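You operate a simulated robot arm through the tools that you are given. There is no shell and no other tool.

You are at the controls of a simulated robot arm. One attempt, no reset.

## Task
A breaker has tripped: push it back up and clear the alarm.
Fine: main switch off before you unlatch and open the cabinet; shut and latch it, switch on again, then press reset. Where these are worked on the way, their far stop is far enough and under half their travel is too little: main switch.

The check looks at the end state, three seconds after you hand in, the way a careful person would. Anything else that was tipped, shoved, dropped, spilled or broken makes it a failure.

## Robot
A 6-joint arm with a two-finger gripper, fixed in place. Base frame: the origin is at the foot of the arm, x ahead of it, y to its left, z up. Readings come in mm, rad, newtons and seconds.
Its first joint turns from -2.897 to 2.897 rad. Payload 2.45 kg.
The TCP is the grasp point between the finger pads, 20 mm short of the fingertips. In the tool frame z runs along the fingers and y along their closing line. Largest opening 140 mm; the body of the gripper starts 168 mm behind the TCP.
Orientation is told as [roll, pitch, yaw] about the base's x, y, z axes, in that order, counted from this pose: with the fingers straight down and closing along the base's y, the tool's x points along the base's -x, its y along +y and its z along -z.

## Interface
- The arm moves only by the tool play_rows. Its argument "series" is a list of rows, each a list of 7 numbers: the finger opening in mm, from 0 to 140, then the shift along the tool's x, y, z in units of 25 mm (1.0 is 25 mm), then the turn, a rotation vector about the tool's x, y, z in units of 4 degrees (1.0 is 4 degrees). In form: [[hand, tx, ty, tz, ax, ay, az], ...]. A call has 1 to 20 rows; each row shifts and turns the commanded pose from where the row before left it, along the tool's axes as they then stand. A call with a number of a shift or a turn outside -1 to 1 is refused whole. A row lasts 0.2 s, in which the tool goes at most 50 mm and 0.15 rad; a call with a longer step from one row to the next is refused whole, and so is a gripper value outside its range. Where a pose cannot be reached the arm comes as near as it can. A force on the tool above 40 N (or 10 N above the force at the start of the call, whichever is more), or a blocked arm, ends the call early, and 0.2 s more pass. The fingers move at their own pace (about 45 mm/s each) and stop on an object; they squeeze with about 24 N. The grip force told is the motor's: it shows also when the fingers shut on nothing. Time passes only in rows, and 0.2 s behind the last, so rows that do not move let the fingers close. It gives the time, the measured TCP pose, the force on the tool (base axes), the opening and the grip force at its end, in the units of the frame above (readings bear some noise), with the torque about the TCP (base axes, N m) and any sound that the robot's microphone picked up.
- Cameras (640 x 400 px; columns grow to the right, rows downward): "scene" is fixed at [221.9, -500.2, 1415.5]; the picture's right is [0.74, -0.67, 0.00], its down [-0.35, -0.39, -0.85] and it looks along [0.57, 0.63, -0.53] (base axes); focal length 273 px, centre (320, 200). "wrist" rides on the gripper at [78, 11, -209] in the tool frame; the picture's right is [-0.14, 0.99, 0.00], its down [-0.92, -0.13, -0.37] and it looks along [-0.36, -0.05, 0.93] (tool axes); focal length 280 px, centre (320, 200). There is no depth. A picture from a camera that has moved, and an enlarged one, comes with that camera's place and axes in the base frame and with its lens.
- get_image(camera): a new picture of that camera. It takes no simulated time.
- close_up(camera, box): a new picture of the part [left, top, right, bottom] of that camera's present view, enlarged. It takes no simulated time.
- hand_in(): hands the job in; it is judged then, once.

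Nothing tells you positions but the pictures and the camera data. Unless the task says otherwise, let go and move clear before handing in.

The tools are called after "Call:" as a command line: name --pt "numbers of a row" for each row, then --argument value for the rest, lists and objects as JSON in quotes. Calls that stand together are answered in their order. play_rows: Moves the arm, as the interface text tells. Its arguments: {"type":"object","properties":{"series":{"type":"array"}},"required":["series"]} The other tools are called the same way: get_image (camera) takes a picture; close_up (camera, box) takes an enlarged picture of a part of a camera's view; hand_in () hands the job in.

At the start:

```text
time_s: 0.0
position: [632.1, 426.3, 1305.9]
tool_rot: [0.001, 0.001, -0.001]
wrist_force: [0.0, -0.4, -0.1]
ft_torque: [-0.01, -0.04, 0.01]
width: 140.0
gripper_force: 0.0
```

scene: 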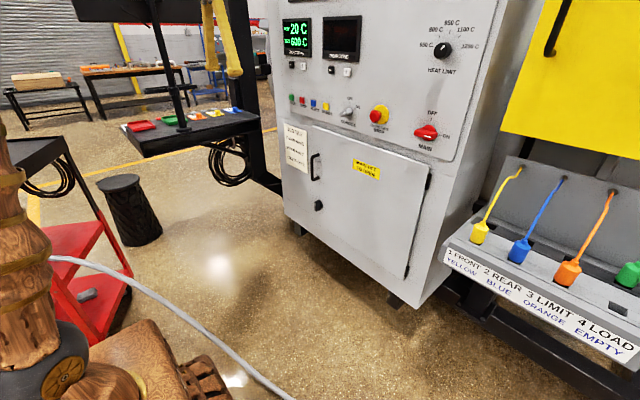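
wrist: 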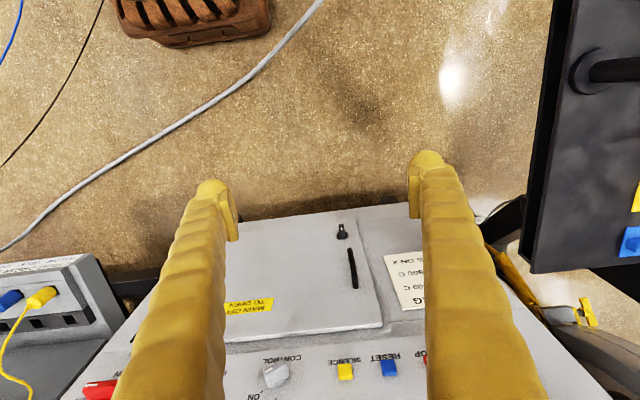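

I see a grey control cabinet with a door, a latch, a red MAIN switch and a row of small buttons; the arm is above and in front of it. First I'll take closer looks to locate everything.

Call:
close_up --camera "scene" --box '[270, 80, 470, 205]'

Call:
close_up --camera "scene" --box '[260, 0, 500, 150]'

Call:
close_up --camera "scene" --box '[270, 110, 450, 310]'

Call:
close_up --camera "wrist" --box '[60, 180, 560, 400]'

```text
3.20 times, centred on (370, 142) of scene
camera zoom: at [221.9, -500.2, 1415.5], right [0.74, -0.67, 0.0], down [-0.35, -0.39, -0.85], along [0.57, 0.63, -0.53], focal length 873 px, centre (160, 384)
```

zoom: 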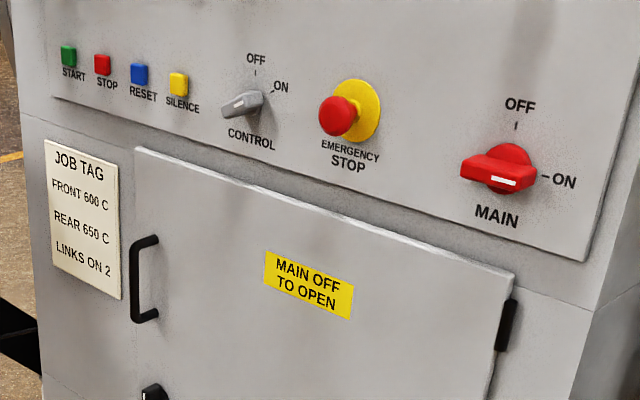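

```text
2.67 times, centred on (380, 75) of scene
camera zoom: at [221.9, -500.2, 1415.5], right [0.74, -0.67, 0.0], down [-0.35, -0.39, -0.85], along [0.57, 0.63, -0.53], focal length 727 px, centre (160, 533)
```

zoom: 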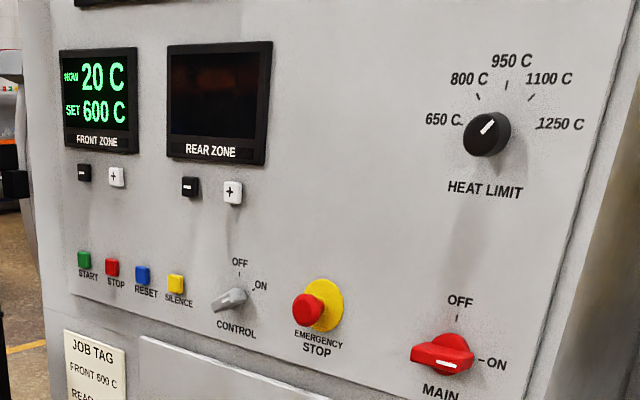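

```text
2.00 times, centred on (360, 210) of scene
camera zoom: at [221.9, -500.2, 1415.5], right [0.74, -0.67, 0.0], down [-0.35, -0.39, -0.85], along [0.57, 0.63, -0.53], focal length 545 px, centre (240, 180)
```

zoom: 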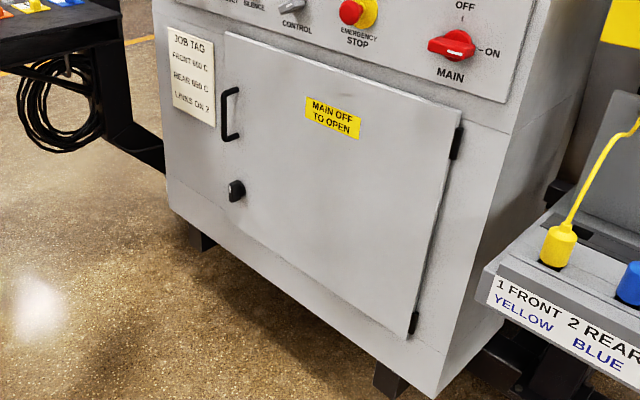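

```text
1.28 times, centred on (310, 290) of wrist
camera zoom: at [553.8, 436.7, 1514.5], right [0.14, 0.99, 0.0], down [0.92, -0.13, 0.37], along [0.36, -0.05, -0.93], focal length 359 px, centre (333, 85)
```

zoom: 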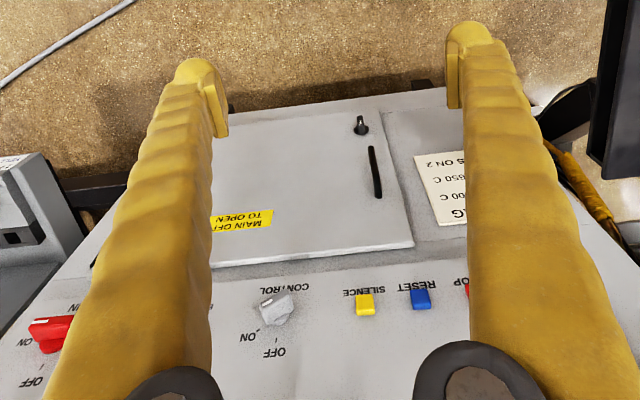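

The MAIN switch (pointing to ON) is at about (1060, -87, 1131), RESET at about (1086, 502, 1119), the door latch and handle near y≈460, with the hinge on the right near y≈-113. I'll move the hand back towards the middle and turn it to face the panel horizontally.

Call:
play_rows --pt "140 -1 -1 0 0 0 0" --pt "140 -1 -1 0 0 0 0" --pt "140 -1 -1 0 0 0 0" --pt "140 -1 -1 0 0 0 0" --pt "140 0 -1 0 0 -1 0" --pt "140 0 -1 0 0 -1 0" --pt "140 0 -1 0 0 -1 0" --pt "140 0 -1 0 0 -1 0" --pt "140 0 -1 0 0 -1 0" --pt "140 0 -1 0 0 -1 0" --pt "140 0 -1 0 0 -1 0" --pt "140 0 -1 0 0 -1 0" --pt "140 0 0 0 0 -1 0" --pt "140 0 0 0 0 -1 0" --pt "140 0 0 0 0 -1 0" --pt "140 0 0 0 0 -1 0"

```text
time_s: 3.4
position: [732.6, 125.7, 1304.9]
tool_rot: [0.0, -0.839, 0.001]
wrist_force: [-1.0, -0.2, 0.0]
ft_torque: [-0.01, 0.01, -0.01]
width: 140.2
gripper_force: 0.0
```

The hand is tilted about 48° toward the panel. I'll continue to fully horizontal and then look.

Call:
play_rows --pt "140 0 0 0 0 -1 0" --pt "140 0 0 0 0 -1 0" --pt "140 0 0 0 0 -1 0" --pt "140 0 0 0 0 -1 0" --pt "140 0 0 0 0 -1 0" --pt "140 0 0 0 0 -1 0" --pt "140 0 0 0 0 -1 0" --pt "140 0 0 0 0 -1 0" --pt "140 0 0 0 0 -1 0" --pt "140 0 0 0 0 -1 0" --pt "140 0 0 0 0 -0.5 0"

Call:
get_image --camera "wrist"

Call:
get_image --camera "scene"

```text
time_s: 5.8
position: [731.1, 125.4, 1305.8]
tool_rot: [3.057, -1.568, -3.055]
wrist_force: [-0.1, 1.1, 0.3]
ft_torque: [0.02, -0.01, 0.01]
width: 140.1
gripper_force: 0.1
```

```text
taken
camera wrist: at [522.3, 136.6, 1227.7], right [0.0, 0.99, 0.14], down [-0.37, -0.13, 0.92], along [0.93, -0.05, 0.37], focal length 280 px, centre (320, 200)
```

wrist: 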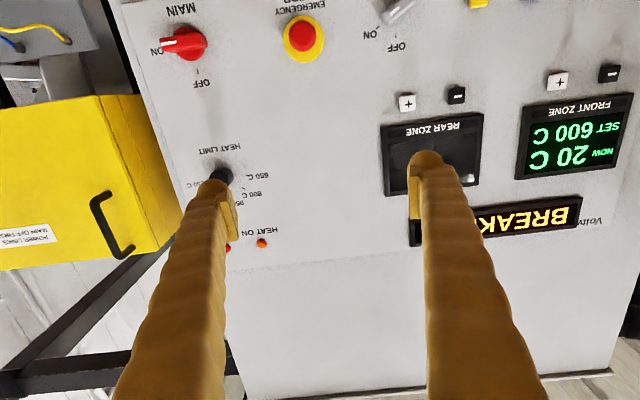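

```text
taken
```

scene: 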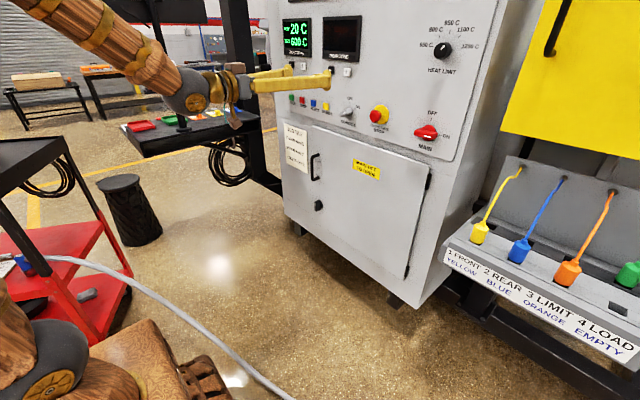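

The hand now faces the panel, and the overhead display starts with "BREAK…". I'll line up in front of the MAIN switch at a standoff and roll the hand so the fingers close vertically.

Call:
play_rows --pt "140 0.8 -0.95 0 0 0 0" --pt "140 0.8 -0.95 0 0 0 0" --pt "140 0.8 -0.95 0 0 0 0" --pt "140 0.8 -0.95 0 0 0 0" --pt "140 0.8 -0.95 0 0 0 0" --pt "140 0.8 -0.95 0 0 0 0" --pt "140 0.8 -0.95 0 0 0 0" --pt "140 0.8 -0.95 0 0 0 0" --pt "140 0.6 -0.9 0 0 0 0" --pt "140 0 0 0 0 0 1" --pt "140 0 0 0 0 0 1" --pt "140 0 0 0 0 0 1" --pt "140 0 0 0 0 0 1" --pt "140 0 0 0 0 0 1" --pt "140 0 0 0 0 0 1" --pt "140 0 0 0 0 0 1" --pt "140 0 0 0 0 0 1" --pt "140 0 0 0 0 0 1" --pt "140 0 0 0 0 0 1" --pt "140 0 0 0 0 0 1"

Call:
play_rows --pt "140 0 0 0 0 0 1" --pt "140 0 0 0 0 0 1" --pt "140 0 0 0 0 0 1" --pt "140 0 0 0 0 0 1" --pt "140 0 0 0 0 0 1" --pt "140 0 0 0 0 0 1" --pt "140 0 0 0 0 0 1" --pt "140 0 0 0 0 0 1" --pt "140 0 0 0 0 0 1" --pt "140 0 0 0 0 0 1" --pt "140 0 0 0 0 0 1" --pt "140 0 0 0 0 0 0.5"

Call:
get_image --camera "wrist"

Call:
get_image --camera "scene"

```text
time_s: 10.0
position: [674.8, 164.3, 1272.3]
tool_rot: [1.459, -1.145, -1.563]
wrist_force: [0.6, 0.5, 0.7]
ft_torque: [0.04, 0.0, 0.0]
width: 140.0
gripper_force: 0.2
out of reach, approached as far as the arm can: row 3, 4, 5, 6, 7, 8, 9, 10, 11, 12, 13, 14, 15, 16, 17, 18, 19, 20
```

```text
time_s: 12.6
position: [575.5, 213.8, 1512.6]
tool_rot: [1.513, -0.379, -1.63]
wrist_force: [0.0, 0.1, -0.6]
ft_torque: [0.0, 0.03, -0.01]
width: 140.1
gripper_force: 0.0
out of reach, approached as far as the arm can: row 1, 2, 3, 4, 5, 6, 7, 8, 9, 10, 11, 12
```

```text
taken
camera wrist: at [373.5, 305.8, 1506.2], right [0.07, 0.23, 0.97], down [-0.43, -0.87, 0.24], along [0.9, -0.43, 0.04], focal length 280 px, centre (320, 200)
```

wrist: 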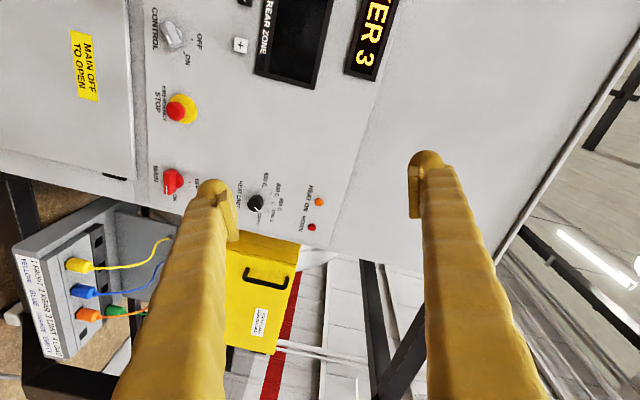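

```text
taken
```

scene: 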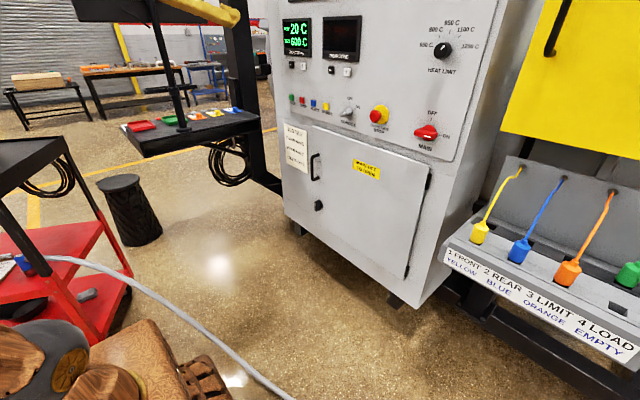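

The arm could not fold in close enough at that spot, so the hand strayed up to (575, 214, 1512). I'll check with a still row whether the command restarts from the measured pose.

Call:
play_rows --pt "140 0 0 0 0 0 0"

```text
time_s: 13.0
position: [575.8, 212.2, 1514.0]
tool_rot: [1.515, -0.381, -1.633]
wrist_force: [0.2, -0.4, 0.1]
ft_torque: [0.0, 0.0, -0.01]
width: 140.1
gripper_force: 0.2
```

The command restarts from the reached pose, good. I'll drive forward to about x=850 where the arm has room, while finishing the roll.

Call:
play_rows --pt "140 0 0 1 -0.07 0.11 0.49" --pt "140 0 0 1 -0.07 0.11 0.49" --pt "140 0 0 1 -0.07 0.11 0.49" --pt "140 0 0 1 -0.07 0.11 0.49" --pt "140 0 0 1 -0.07 0.11 0.49" --pt "140 0 0 1 -0.07 0.11 0.49" --pt "140 0 0 1 -0.07 0.11 0.49" --pt "140 0 0 1 -0.07 0.11 0.49" --pt "140 0 0 1 -0.07 0.11 0.49" --pt "140 0 0 1 -0.07 0.11 0.49" --pt "140 0 0 1 -0.07 0.11 0.49"

```text
time_s: 15.4
position: [819.8, 186.4, 1680.7]
tool_rot: [1.537, -0.004, -1.556]
wrist_force: [-0.4, -0.3, 0.7]
ft_torque: [-0.01, 0.06, 0.03]
width: 140.1
gripper_force: 0.0
out of reach, approached as far as the arm can: row 1, 2, 3, 4, 5, 6, 7, 8, 9, 10, 11
```

Orientation is as wanted, but the hand rose to z≈1680. I'll probe by moving down a little from here to learn what the arm permits.

Call:
play_rows --pt "140 0 -1 0 0 0 0" --pt "140 0 -1 0 0 0 0" --pt "140 0 -1 0 0 0 0"

Call:
get_image --camera "scene"

Call:
get_image --camera "wrist"

```text
time_s: 16.2
position: [820.6, 176.5, 1665.9]
tool_rot: [1.52, -0.006, -1.554]
wrist_force: [0.2, -0.3, -0.8]
ft_torque: [-0.05, -0.02, -0.02]
width: 140.0
gripper_force: 0.1
out of reach, approached as far as the arm can: row 1, 2, 3
```

```text
taken
```

scene: 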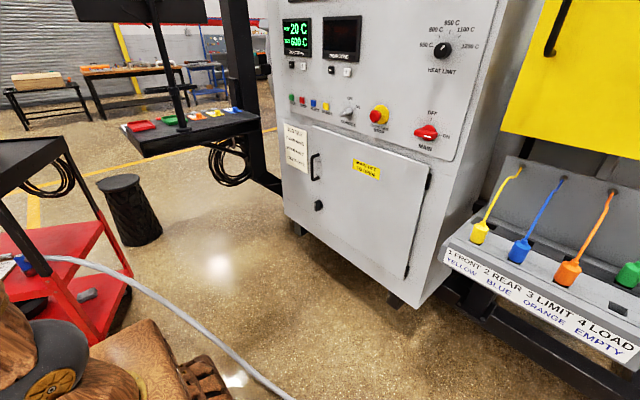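

```text
taken
camera wrist: at [609.8, 250.8, 1686.6], right [0.05, -0.13, 0.99], down [-0.36, -0.93, -0.1], along [0.93, -0.35, -0.09], focal length 280 px, centre (320, 200)
```

wrist: 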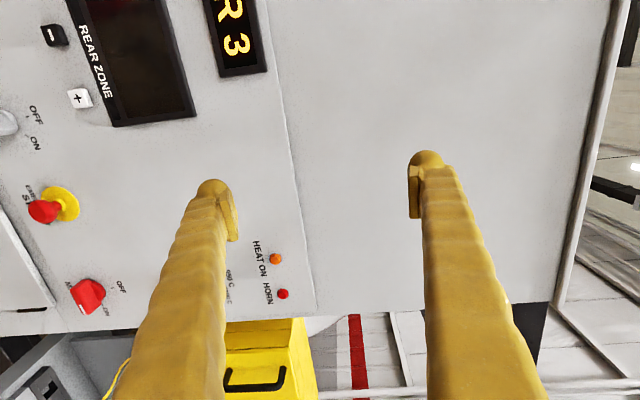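

A joint limit blocks this roll direction, so I'll roll the other way (through 0 to −90°), which also leaves the fingers closing vertically.

Call:
play_rows --pt "140 0 0 0 0 0 -1" --pt "140 0 0 0 0 0 -1" --pt "140 0 0 0 0 0 -1" --pt "140 0 0 0 0 0 -1" --pt "140 0 0 0 0 0 -1" --pt "140 0 0 0 0 0 -1" --pt "140 0 0 0 0 0 -1" --pt "140 0 0 0 0 0 -1" --pt "140 0 0 0 0 0 -1" --pt "140 0 0 0 0 0 -1" --pt "140 0 0 0 0 0 -1" --pt "140 0 0 0 0 0 -1" --pt "140 0 0 0 0 0 -1" --pt "140 0 0 0 0 0 -1" --pt "140 0 0 0 0 0 -1" --pt "140 0 0 0 0 0 -1" --pt "140 0 0 0 0 0 -1" --pt "140 0 0 0 0 0 -1" --pt "140 0 0 0 0 0 -1" --pt "140 0 0 0 0 0 -1"

Call:
play_rows --pt "140 0 0 0 0 0 -1" --pt "140 0 0 0 0 0 -1" --pt "140 0 0 0 0 0 -1" --pt "140 0 0 0 0 0 -1" --pt "140 0 0 0 0 0 -1" --pt "140 0 0 0 0 0 -1" --pt "140 0 0 0 0 0 -1" --pt "140 0 0 0 0 0 -1" --pt "140 0 0 0 0 0 -1" --pt "140 0 0 0 0 0 -1" --pt "140 0 0 0 0 0 -1" --pt "140 0 0 0 0 0 -1" --pt "140 0 0 0 0 0 -1" --pt "140 0 0 0 0 0 -1" --pt "140 0 0 0 0 0 -1" --pt "140 0 0 0 0 0 -1" --pt "140 0 0 0 0 0 -1" --pt "140 0 0 0 0 0 -1" --pt "140 0 0 0 0 0 -1" --pt "140 0 0 0 0 0 -1"

```text
time_s: 20.4
position: [818.5, 175.4, 1673.0]
tool_rot: [1.476, -1.395, -1.468]
wrist_force: [0.3, 0.3, 0.0]
ft_torque: [0.04, 0.0, 0.03]
width: 139.9
gripper_force: 0.2
out of reach, approached as far as the arm can: row 1
```

```text
time_s: 24.6
position: [818.8, 175.3, 1672.4]
tool_rot: [-1.554, -0.348, 1.576]
wrist_force: [-0.2, -0.4, -0.4]
ft_torque: [-0.01, 0.0, 0.01]
width: 140.2
gripper_force: 0.0
```

Rolling this way works. I'll finish the roll to −90° and descend toward the MAIN switch height.

Call:
play_rows --pt "140 0 0 0 0 0 -1" --pt "140 0 0 0 0 0 -1" --pt "140 0 0 0 0 0 -1" --pt "140 0 0 0 0 0 -1" --pt "140 0 0 0 0 0 -1" --pt "140 0.8 1 0 0 0 0" --pt "140 0.8 1 0 0 0 0" --pt "140 0.8 1 0 0 0 0" --pt "140 0.8 1 0 0 0 0" --pt "140 0.8 1 0 0 0 0" --pt "140 0.8 1 0 0 0 0" --pt "140 0.8 1 0 0 0 0" --pt "140 0.8 1 0 0 0 0" --pt "140 0.8 1 0 0 0 0" --pt "140 0.8 1 0 0 0 0" --pt "140 0.8 1 0 0 0 0" --pt "140 0.8 1 0 0 0 0"

Call:
get_image --camera "wrist"

```text
time_s: 28.2
position: [804.2, 47.7, 1401.2]
tool_rot: [-1.546, 0.001, 1.552]
wrist_force: [-0.3, -0.1, 0.4]
ft_torque: [-0.04, -0.03, 0.0]
width: 140.1
gripper_force: 0.1
out of reach, approached as far as the arm can: row 12, 13, 14, 15, 16, 17
```

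```text
taken
camera wrist: at [593.0, -27.0, 1396.1], right [-0.02, 0.14, -0.99], down [-0.35, 0.93, 0.14], along [0.94, 0.35, 0.03], focal length 280 px, centre (320, 200)
```

wrist: 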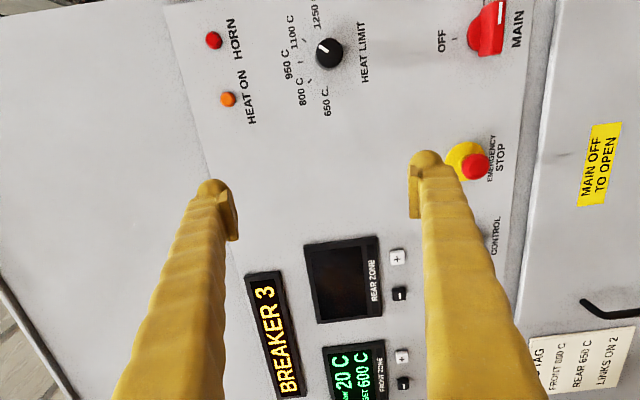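

The display reads "BREAKER 3", so breaker 3 is the tripped one. The arm again stops near y≈48 with the hand pointing straight ahead; I'll test whether yawing the hand to the right frees it up to move further right.

Call:
play_rows --pt "140 0 0 0.5 0 1 0" --pt "140 0 0 0.5 0 1 0" --pt "140 0 0 0.5 0 1 0" --pt "140 0 0 0.5 0 1 0" --pt "140 1 0 0 0 0 0" --pt "140 1 0 0 0 0 0" --pt "140 1 0 0 0 0 0" --pt "140 1 0 0 0 0 0"

```text
time_s: 30.0
position: [827.5, -55.4, 1400.8]
tool_rot: [-1.554, 0.004, 1.303]
wrist_force: [1.1, -0.3, 0.2]
ft_torque: [0.01, 0.01, 0.01]
width: 140.1
gripper_force: 0.2
```

That works: with the hand yawed about −15° the arm moves freely to the right. I'll close the fingers to use them as a pusher, and lower to the MAIN switch level at a standoff to look closely.

Call:
play_rows --pt "60 0.1 1 0.33 0 0 0" --pt "0 0.1 1 0.33 0 0 0" --pt "0 0.1 1 0.33 0 0 0" --pt "0 0.1 1 0.33 0 0 0" --pt "0 0.1 1 0.33 0 0 0" --pt "0 0.1 1 0.33 0 0 0" --pt "0 0.1 1 0.33 0 0 0" --pt "0 0.1 1 0.33 0 0 0" --pt "0 0.1 1 0.33 0 0 0" --pt "0 0.1 1 0.33 0 0 0"

Call:
get_image --camera "wrist"

Call:
get_image --camera "scene"

```text
time_s: 32.2
position: [897.6, -99.2, 1149.0]
tool_rot: [-1.556, 0.006, 1.302]
wrist_force: [0.6, -0.3, -0.2]
ft_torque: [0.03, -0.01, 0.0]
width: 0.0
gripper_force: 23.8
```

```text
taken
camera wrist: at [673.6, -121.1, 1143.5], right [0.02, 0.13, -0.99], down [-0.11, 0.99, 0.13], along [0.99, 0.11, 0.04], focal length 280 px, centre (320, 200)
```

wrist: 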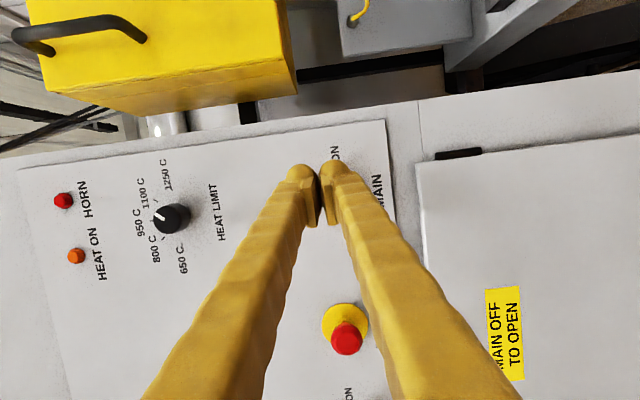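

```text
taken
```

scene: 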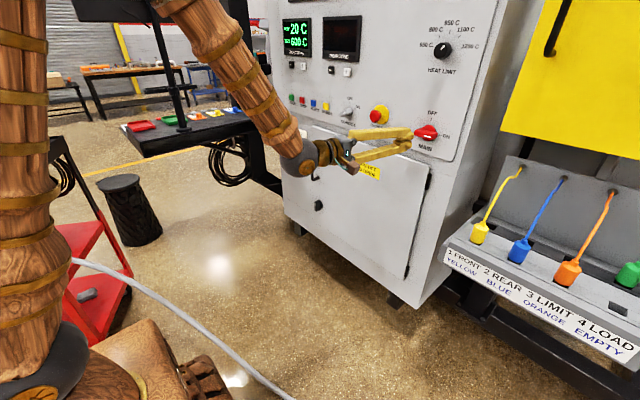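

Call:
close_up --camera "scene" --box '[380, 90, 480, 160]'

Call:
close_up --camera "wrist" --box '[260, 110, 420, 230]'

```text
5.71 times, centred on (430, 125) of scene
camera zoom: at [221.9, -500.2, 1415.5], right [0.74, -0.67, 0.0], down [-0.35, -0.39, -0.85], along [0.57, 0.63, -0.53], focal length 1558 px, centre (-309, 629)
```

zoom: 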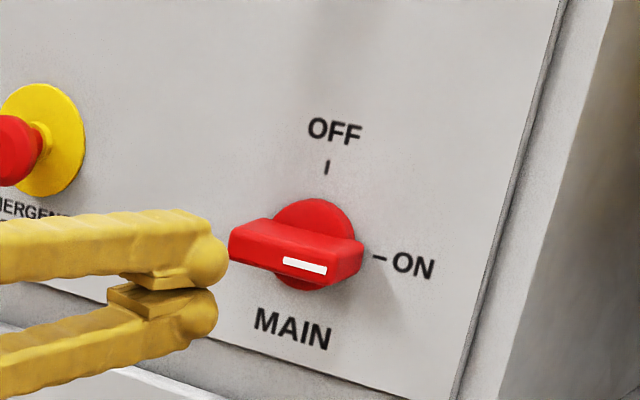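

```text
3.33 times, centred on (340, 170) of wrist
camera zoom: at [673.6, -121.1, 1143.5], right [0.02, 0.13, -0.99], down [-0.11, 0.99, 0.13], along [0.99, 0.11, 0.04], focal length 935 px, centre (253, 300)
```

zoom: 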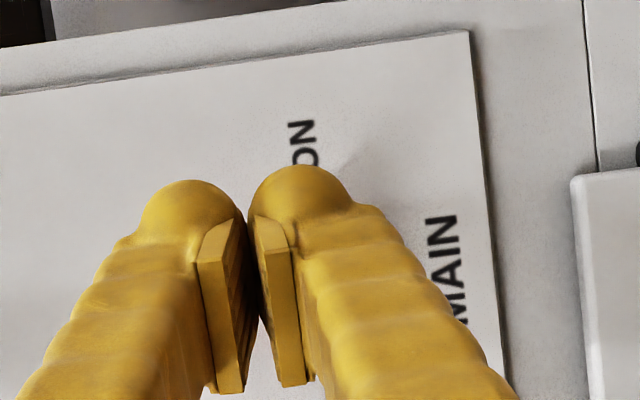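

The MAIN switch hub is at about (y −79, z 1125), panel face x≈1093, with the bar ~80 mm long and its pointer end to the right (ON). I'll slide the closed fingers in below the right end of the bar.

Call:
play_rows --pt "0 0 1 0 0 0 0" --pt "0 0 1 0 0 0 0" --pt "0 0 0.8 0 0 0 0" --pt "0 -0.22 0 0.87 0 0 0" --pt "0 -0.22 0 0.87 0 0 0" --pt "0 -0.22 0 0.87 0 0 0" --pt "0 -0.22 0 0.87 0 0 0" --pt "0 -0.22 0 0.87 0 0 0" --pt "0 -0.22 0 0.87 0 0 0" --pt "0 -0.22 0 0.87 0 0 0" --pt "0 0 0 0 0 0 0"

Call:
close_up --camera "scene" --box '[380, 90, 480, 160]'

Call:
get_image --camera "wrist"

```text
time_s: 34.6
position: [1051.7, -104.9, 1076.0]
tool_rot: [-1.555, 0.005, 1.303]
wrist_force: [0.3, -0.5, -0.6]
ft_torque: [0.01, 0.0, 0.01]
width: 0.1
gripper_force: 24.2
```

```text
5.71 times, centred on (430, 125) of scene
camera zoom: at [221.9, -500.2, 1415.5], right [0.74, -0.67, 0.0], down [-0.35, -0.39, -0.85], along [0.57, 0.63, -0.53], focal length 1558 px, centre (-309, 629)
```

zoom: 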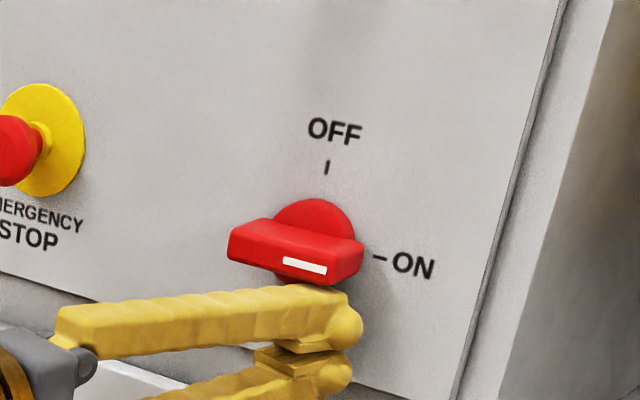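

```text
taken
camera wrist: at [829.2, -125.0, 1070.4], right [0.02, 0.13, -0.99], down [-0.11, 0.99, 0.13], along [0.99, 0.11, 0.03], focal length 280 px, centre (320, 200)
```

wrist: 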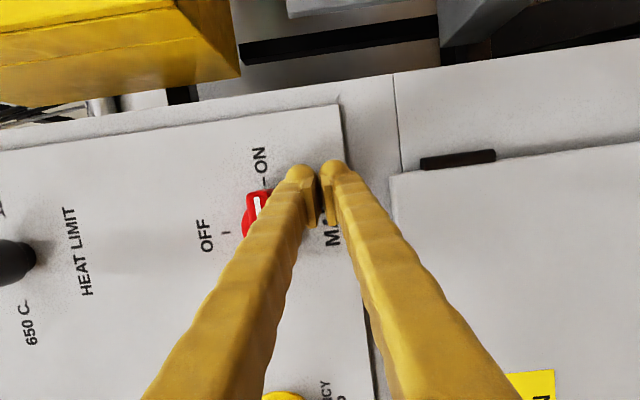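

The upper finger sits just under the right end of the bar. I'll push it up along its arc and check partway.

Call:
play_rows --pt "0 -0.04 -0.26 -0.01 0 0 0" --pt "0 0 -0.26 0 0 0 0" --pt "0 0.2 -0.25 0.05 0 0 0" --pt "0 0.2 -0.25 0.05 0 0 0" --pt "0 0.11 -0.31 0.03 0 0 0" --pt "0 0.11 -0.31 0.03 0 0 0" --pt "0 0 -0.33 0 0 0 0" --pt "0 0 -0.33 0 0 0 0"

Call:
close_up --camera "scene" --box '[380, 90, 480, 160]'

```text
time_s: 36.4
position: [1053.9, -118.0, 1134.8]
tool_rot: [-1.556, 0.007, 1.303]
wrist_force: [-1.1, 0.7, 0.4]
ft_torque: [-0.02, 0.0, 0.06]
width: 0.0
gripper_force: 24.1
```

```text
5.71 times, centred on (430, 125) of scene
camera zoom: at [221.9, -500.2, 1415.5], right [0.74, -0.67, 0.0], down [-0.35, -0.39, -0.85], along [0.57, 0.63, -0.53], focal length 1558 px, centre (-309, 629)
```

zoom: 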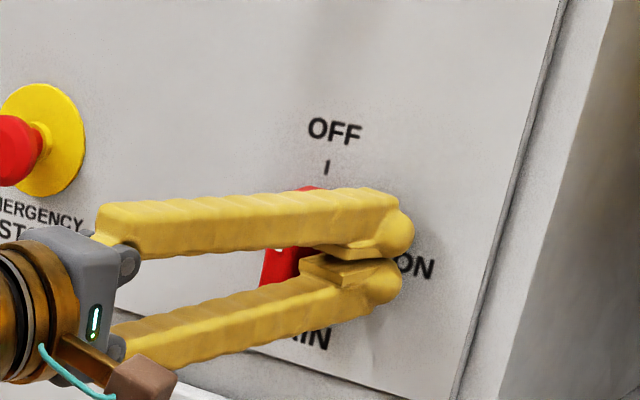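

The knob is turning. I'll continue around the arc to push it fully to OFF.

Call:
play_rows --pt "0 -0.11 -0.31 -0.03 0 0 0" --pt "0 -0.11 -0.31 -0.03 0 0 0" --pt "0 -0.18 -0.27 -0.05 0 0 0" --pt "0 -0.2 0 -0.055 0 0 0" --pt "0 -0.2 0 -0.055 0 0 0" --pt "0 -0.2 0 -0.055 0 0 0"

Call:
close_up --camera "scene" --box '[380, 90, 480, 160]'

Call:
get_image --camera "wrist"

```text
time_s: 37.4
position: [1052.6, -110.2, 1154.2]
tool_rot: [-1.553, 0.003, 1.296]
wrist_force: [-1.1, -6.8, -2.3]
ft_torque: [-0.04, -0.09, 0.09]
width: 5.9
gripper_force: 29.7
stopped in row 4: the force on the tool passed its limit at 46 N (the readings are from after the stop); the commanded pose is now the measured one
```

```text
5.71 times, centred on (430, 125) of scene
camera zoom: at [221.9, -500.2, 1415.5], right [0.74, -0.67, 0.0], down [-0.35, -0.39, -0.85], along [0.57, 0.63, -0.53], focal length 1558 px, centre (-309, 629)
```

zoom: 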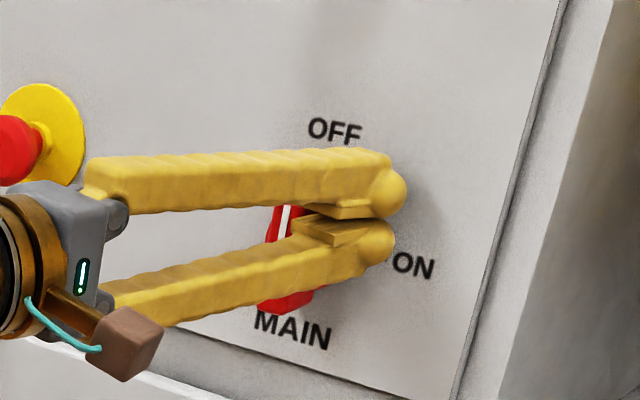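

```text
taken
camera wrist: at [830.1, -129.3, 1148.4], right [0.02, 0.13, -0.99], down [-0.1, 0.99, 0.13], along [0.99, 0.1, 0.03], focal length 280 px, centre (320, 200)
```

wrist: 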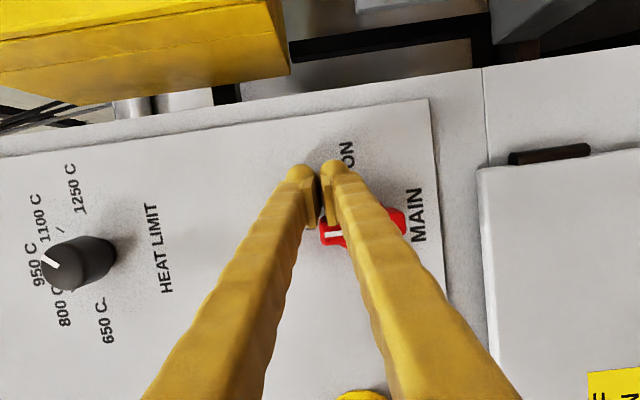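

The switch has reached its stop with the pointer at OFF. I'll back away and verify.

Call:
play_rows --pt "0 0.3 0 0 0 0 0" --pt "0 0.2 0 -0.5 0 0 0" --pt "0 0 0 -1 0 0 0" --pt "0 0 0 -1 0 0 0" --pt "0 0 0 -1 0 0 0" --pt "0 0 0 -1 0 0 0" --pt "0 0 0 -1 0 0 0" --pt "0 0 0 -1 0 0 0"

Call:
close_up --camera "scene" --box '[380, 90, 480, 160]'

Call:
get_image --camera "wrist"

```text
time_s: 39.2
position: [890.7, -75.5, 1157.7]
tool_rot: [-1.553, 0.005, 1.297]
wrist_force: [0.4, 0.0, -0.4]
ft_torque: [-0.02, -0.01, 0.01]
width: 0.1
gripper_force: 29.3
```

```text
5.71 times, centred on (430, 125) of scene
camera zoom: at [221.9, -500.2, 1415.5], right [0.74, -0.67, 0.0], down [-0.35, -0.39, -0.85], along [0.57, 0.63, -0.53], focal length 1558 px, centre (-309, 629)
```

zoom: 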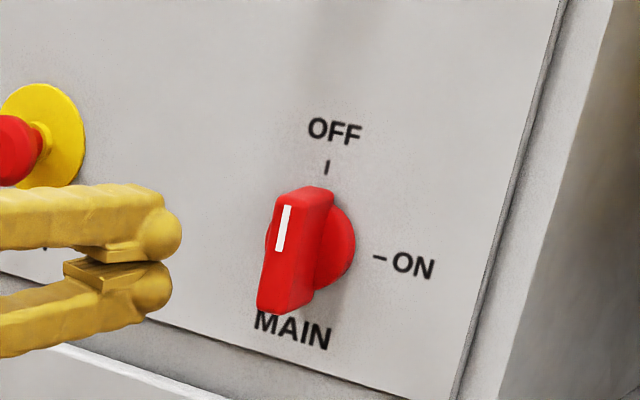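

```text
taken
camera wrist: at [668.4, -95.3, 1152.3], right [0.02, 0.13, -0.99], down [-0.1, 0.99, 0.13], along [0.99, 0.1, 0.03], focal length 280 px, centre (320, 200)
```

wrist: 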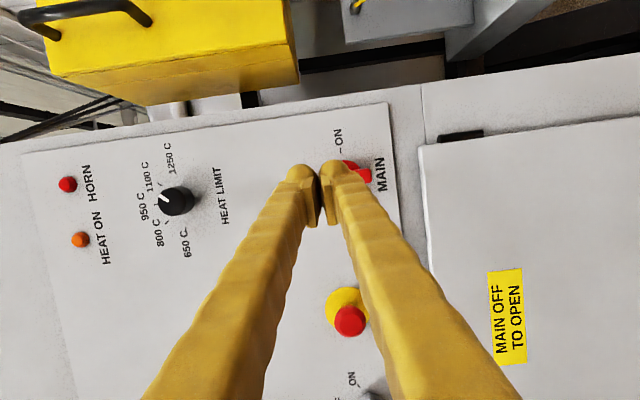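

MAIN is clearly at OFF. Next is the latch; I'll look closely at it and the handle.

Call:
close_up --camera "scene" --box '[285, 135, 365, 225]'

Call:
close_up --camera "scene" --box '[300, 185, 340, 215]'

```text
4.44 times, centred on (325, 180) of scene
camera zoom: at [221.9, -500.2, 1415.5], right [0.74, -0.67, 0.0], down [-0.35, -0.39, -0.85], along [0.57, 0.63, -0.53], focal length 1212 px, centre (298, 289)
```

zoom: 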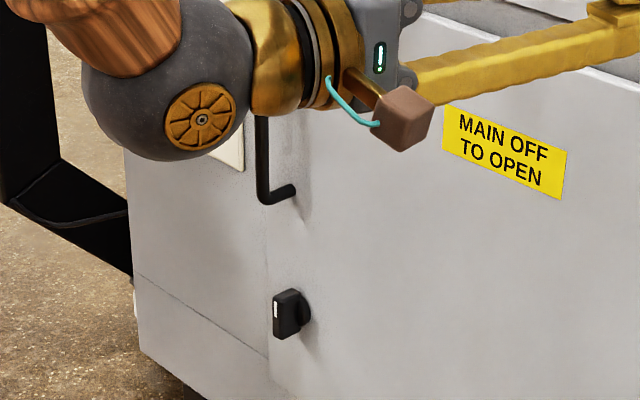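

```text
13.33 times, centred on (320, 200) of scene
camera zoom: at [221.9, -500.2, 1415.5], right [0.74, -0.67, 0.0], down [-0.35, -0.39, -0.85], along [0.57, 0.63, -0.53], focal length 3636 px, centre (320, 200)
```

zoom: 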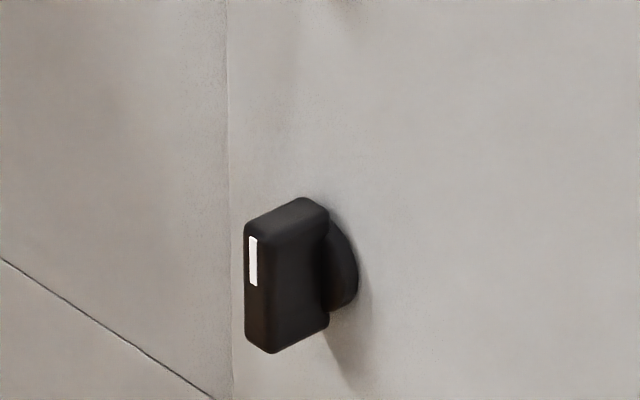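

The latch knob is a small vertical bar at about (1045–1085, 446, 587). I'll swing left at a safe distance, straighten the hand and roll it so the fingers close horizontally with the wrist camera on top.

Call:
play_rows --pt "0 -0.98 0 -0.36 0 0 0" --pt "0 -0.98 0 -0.36 0 0 0" --pt "0 -0.98 0 -0.36 0 0 0" --pt "0 -0.98 0 -0.36 0 0 0" --pt "0 -0.98 0 -0.36 0 0 0" --pt "0 -0.98 0 -0.36 0 0 0" --pt "0 -0.98 0 -0.36 0 0 0" --pt "0 -0.98 0 -0.36 0 0 0" --pt "0 -0.98 0 -0.36 0 0 0" --pt "0 -0.98 0 -0.36 0 0 0" --pt "0 -0.98 0 -0.36 0 0 0" --pt "0 -0.98 0 -0.36 0 0 0" --pt "0 -0.98 0 -0.36 0 0 0" --pt "0 -0.98 0 -0.36 0 0 0" --pt "0 -0.98 0 -0.36 0 0 0" --pt "0 -0.98 0 -0.36 0 0 0" --pt "0 -0.98 0 -0.36 0 0 0" --pt "0 -0.98 0 -0.36 0 0 0" --pt "0 -0.98 0 -0.36 0 0 0" --pt "0 -0.98 0 -0.36 0 0 0"

Call:
play_rows --pt "0 0 0 0 0 -1 0" --pt "0 0 0 0 0 -1 0" --pt "0 0 0 0 0 -1 0" --pt "0 0 0 0 0 -0.9 0" --pt "0 0 0 0 0 0 -1" --pt "0 0 0 0 0 0 -1" --pt "0 0 0 0 0 0 -1" --pt "0 0 0 0 0 0 -1" --pt "0 0 0 0 0 0 -1" --pt "0 0 0 0 0 0 -1" --pt "0 0 0 0 0 0 -1" --pt "0 0 0 0 0 0 -1" --pt "0 0 0 0 0 0 -1" --pt "0 0 0 0 0 0 -1" --pt "0 0 0 0 0 0 -1" --pt "0 0 0 0 0 0 -1"

```text
time_s: 43.4
position: [853.0, 443.3, 1158.0]
tool_rot: [-1.555, 0.003, 1.295]
wrist_force: [0.4, -0.4, 0.1]
ft_torque: [0.0, -0.04, -0.01]
width: 0.2
gripper_force: 29.6
```

```text
time_s: 46.8
position: [853.3, 443.0, 1158.9]
tool_rot: [-1.543, 0.84, 1.589]
wrist_force: [0.2, 0.3, 0.3]
ft_torque: [0.02, -0.02, 0.01]
width: 0.0
gripper_force: 29.2
```

Call:
play_rows --pt "0 0 0 0 0 0 -1" --pt "0 0 0 0 0 0 -1" --pt "0 0 0 0 0 0 -1" --pt "0 0 0 0 0 0 -1" --pt "0 0 0 0 0 0 -1" --pt "0 0 0 0 0 0 -1" --pt "0 0 0 0 0 0 -1" --pt "0 0 0 0 0 0 -1" --pt "0 0 0 0 0 0 -1" --pt "0 0 0 0 0 0 -1" --pt "0 0 0 0 0 0 -0.5"

Call:
get_image --camera "wrist"

Call:
get_image --camera "scene"

```text
time_s: 49.2
position: [852.1, 442.4, 1158.4]
tool_rot: [0.026, 1.556, -3.113]
wrist_force: [0.1, -0.7, -0.1]
ft_torque: [-0.01, 0.0, -0.01]
width: 0.1
gripper_force: 29.9
```

```text
taken
camera wrist: at [644.7, 432.0, 1241.4], right [0.0, -0.99, -0.14], down [-0.38, 0.13, -0.91], along [0.92, 0.05, -0.38], focal length 280 px, centre (320, 200)
```

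wrist: 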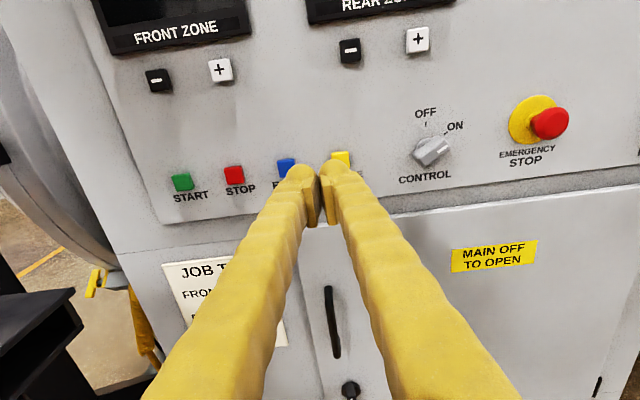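

```text
taken
```

scene: 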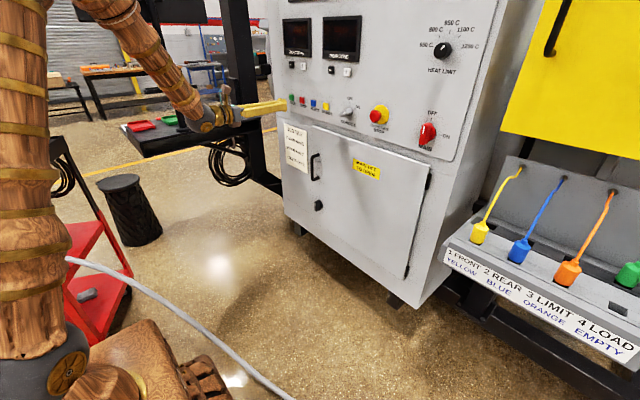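

Displays are dark now, confirming MAIN is off. I'll descend in front of the door to view the latch and handle closely.

Call:
play_rows --pt "0 -1 0 0 0 0 0" --pt "0 -1 0 0 0 0 0" --pt "0 -1 0 0 0 0 0" --pt "0 -1 0 0 0 0 0" --pt "0 -1 0 0 0 0 0" --pt "0 -1 0 0 0 0 0" --pt "0 -1 0 0 0 0 0" --pt "0 -1 0 0 0 0 0" --pt "0 -1 0 0 0 0 0" --pt "0 -1 0 0 0 0 0" --pt "0 -1 0 0 0 0 0" --pt "0 -1 0 0 0 0 0" --pt "0 -1 0 0 0 0 0" --pt "0 -1 0 0 0 0 0" --pt "0 -1 0 0 0 0 0" --pt "0 -1 0 0 0 0 0"

Call:
get_image --camera "wrist"

Call:
get_image --camera "scene"

```text
time_s: 52.6
position: [846.0, 443.0, 759.9]
tool_rot: [-0.037, 1.552, 3.103]
wrist_force: [0.0, 0.0, -0.2]
ft_torque: [0.0, 0.03, -0.04]
width: 0.2
gripper_force: 29.3
```

```text
taken
camera wrist: at [638.1, 433.0, 841.3], right [0.0, -0.99, -0.14], down [-0.38, 0.13, -0.91], along [0.92, 0.05, -0.38], focal length 280 px, centre (320, 200)
```

wrist: 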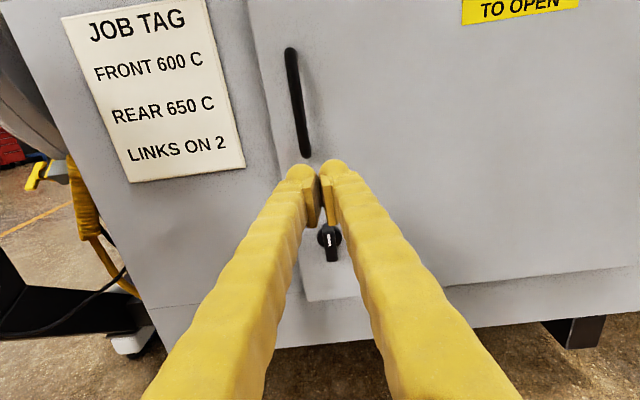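

```text
taken
```

scene: 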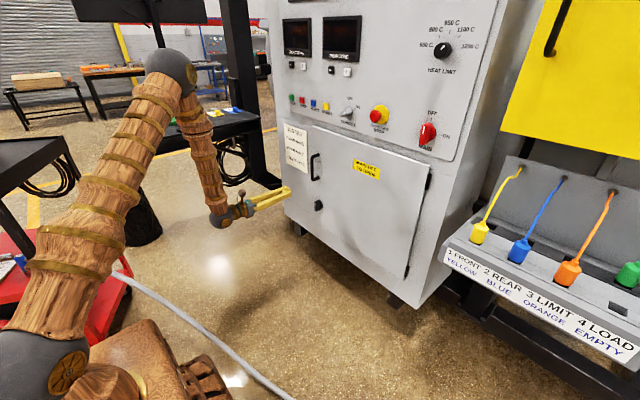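

Call:
close_up --camera "wrist" --box '[290, 200, 370, 280]'

Call:
close_up --camera "wrist" --box '[240, 30, 360, 180]'

Call:
close_up --camera "scene" --box '[280, 140, 360, 220]'

```text
5.00 times, centred on (330, 240) of wrist
camera zoom: at [638.1, 433.0, 841.3], right [0.0, -0.99, -0.14], down [-0.38, 0.13, -0.91], along [0.92, 0.05, -0.38], focal length 1402 px, centre (270, 0)
```

zoom: 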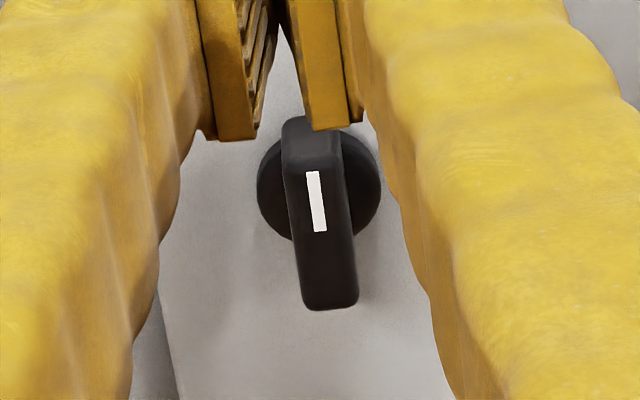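

```text
2.67 times, centred on (300, 105) of wrist
camera zoom: at [638.1, 433.0, 841.3], right [0.0, -0.99, -0.14], down [-0.38, 0.13, -0.91], along [0.92, 0.05, -0.38], focal length 748 px, centre (373, 453)
```

zoom: 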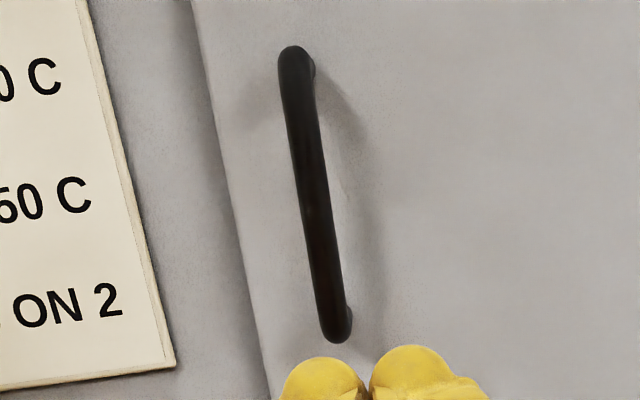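

```text
5.00 times, centred on (320, 180) of scene
camera zoom: at [221.9, -500.2, 1415.5], right [0.74, -0.67, 0.0], down [-0.35, -0.39, -0.85], along [0.57, 0.63, -0.53], focal length 1364 px, centre (320, 300)
```

zoom: 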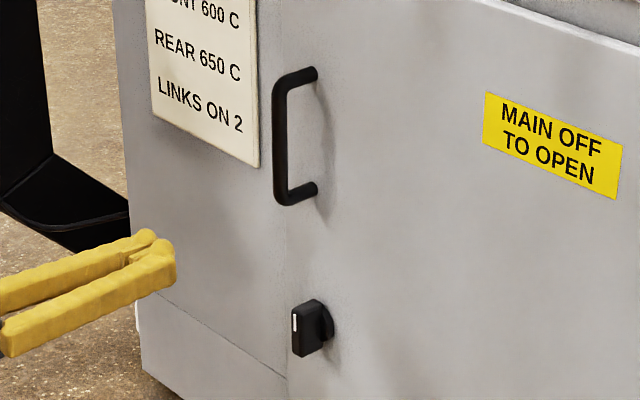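

The latch bar's front face centres at about (1046, 450, 588), and the handle is a vertical bar at x≈1042, y≈463, z 746–883. I'll open the fingers to 60 mm, lower to the latch height and approach partway.

Call:
play_rows --pt "60 -1 -0.04 0 0 0 0" --pt "60 -1 -0.04 0 0 0 0" --pt "60 -1 -0.04 0 0 0 0" --pt "60 -1 -0.04 0 0 0 0" --pt "60 -1 -0.04 0 0 0 0" --pt "60 -1 -0.04 0 0 0 0" --pt "60 -0.88 -0.04 0 0 0 0" --pt "60 0 0 1 0 0 0" --pt "60 0 0 1 0 0 0" --pt "60 0 0 1 0 0 0" --pt "60 0 0 1 0 0 0" --pt "60 0 0 0 0 0 0"

Call:
get_image --camera "wrist"

Call:
close_up --camera "scene" --box '[270, 150, 370, 220]'

```text
time_s: 55.2
position: [942.2, 451.0, 583.7]
tool_rot: [-0.021, 1.553, 3.117]
wrist_force: [0.4, -0.4, 0.1]
ft_torque: [0.01, -0.01, 0.0]
width: 60.1
gripper_force: 0.0
```

```text
taken
camera wrist: at [734.8, 440.1, 666.6], right [0.0, -0.99, -0.14], down [-0.38, 0.13, -0.91], along [0.92, 0.05, -0.38], focal length 280 px, centre (320, 200)
```

wrist: 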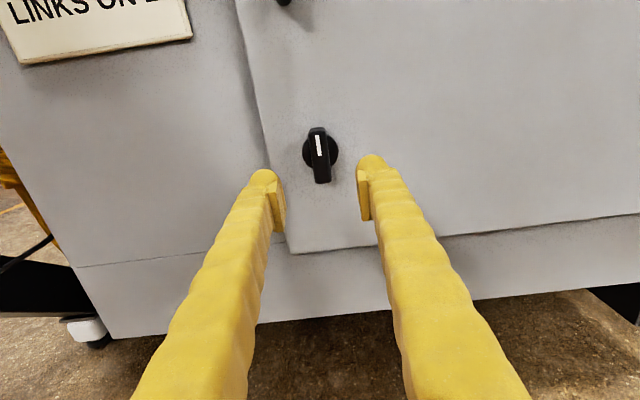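

```text
5.71 times, centred on (320, 185) of scene
camera zoom: at [221.9, -500.2, 1415.5], right [0.74, -0.67, 0.0], down [-0.35, -0.39, -0.85], along [0.57, 0.63, -0.53], focal length 1558 px, centre (320, 286)
```

zoom: 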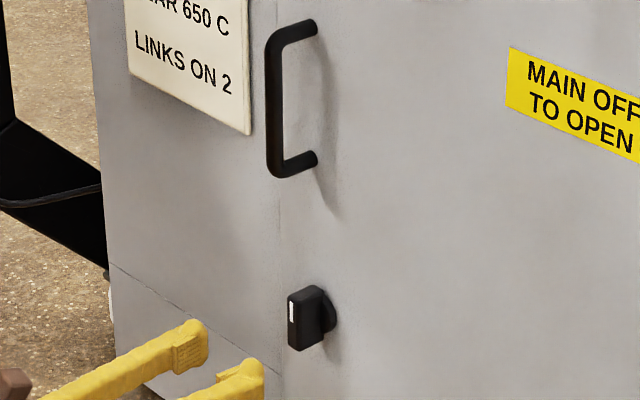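

The fingers straddle the latch knob well. I'll advance around it and close gently on the bar.

Call:
play_rows --pt "60 0.1 0.02 0.83 0 0 0" --pt "60 0.1 0.02 0.83 0 0 0" --pt "60 0.1 0 0.83 0 0 0" --pt "60 0.02 0 0.83 0 0 0" --pt "60 0 0 0.8 0 0 0" --pt "0 0 0 0 0 0 0" --pt "0 0 0 0 0 0 0" --pt "0 0 0 0 0 0 0" --pt "0 0 0 0 0 0 0"

Call:
get_image --camera "wrist"

Call:
close_up --camera "scene" --box '[270, 150, 370, 220]'

```text
time_s: 57.2
position: [1045.0, 449.3, 591.1]
tool_rot: [-0.031, 1.553, 3.11]
wrist_force: [-0.1, 11.8, -1.5]
ft_torque: [-0.01, 0.0, 0.14]
width: 19.1
gripper_force: 36.4
```

```text
taken
camera wrist: at [837.8, 438.1, 673.3], right [0.0, -0.99, -0.14], down [-0.38, 0.13, -0.91], along [0.92, 0.05, -0.38], focal length 280 px, centre (320, 200)
```

wrist: 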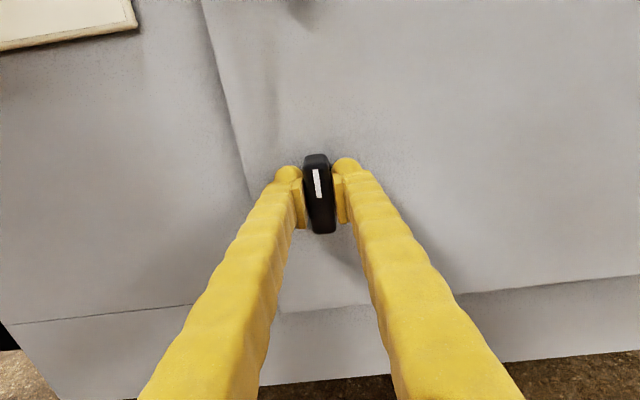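

```text
5.71 times, centred on (320, 185) of scene
camera zoom: at [221.9, -500.2, 1415.5], right [0.74, -0.67, 0.0], down [-0.35, -0.39, -0.85], along [0.57, 0.63, -0.53], focal length 1558 px, centre (320, 286)
```

zoom: 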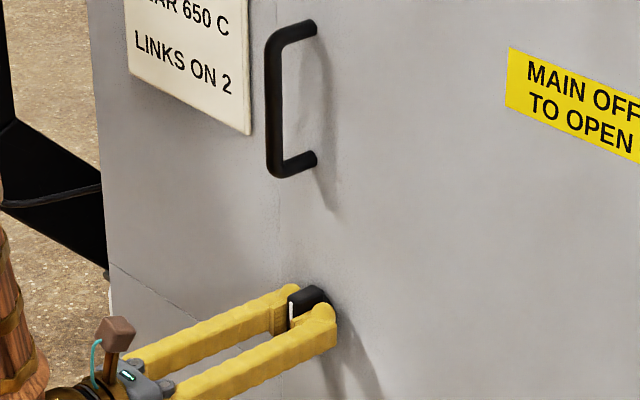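

The latch bar is held (19 mm). I'll try turning it clockwise a few degrees and feel whether it gives.

Call:
play_rows --pt "0 0 -0.04 0 0 0 0.5" --pt "0 0 0 0 0 0 0.5" --pt "0 0 0 0 0 0 0.5" --pt "0 0 0 0 0 0 0.5"

Call:
close_up --camera "wrist" --box '[260, 130, 380, 250]'

```text
time_s: 58.2
position: [1046.0, 448.3, 589.3]
tool_rot: [-1.446, 1.431, 1.691]
wrist_force: [-0.4, 2.4, 0.9]
ft_torque: [-0.04, 0.05, 0.05]
width: 19.2
gripper_force: 44.4
```

```text
3.33 times, centred on (320, 190) of wrist
camera zoom: at [838.0, 427.6, 671.0], right [-0.01, -0.96, -0.27], down [-0.38, 0.26, -0.89], along [0.92, 0.1, -0.37], focal length 935 px, centre (320, 233)
```

zoom: 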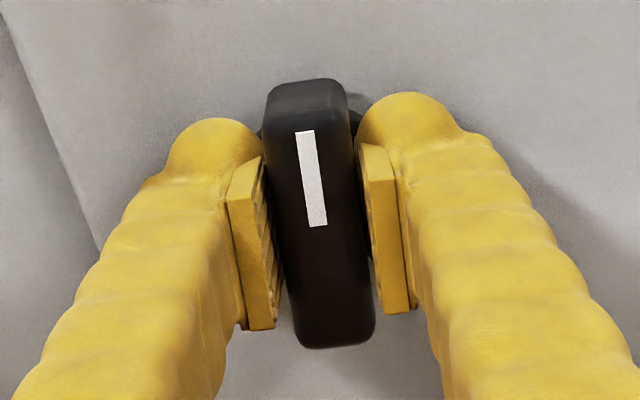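

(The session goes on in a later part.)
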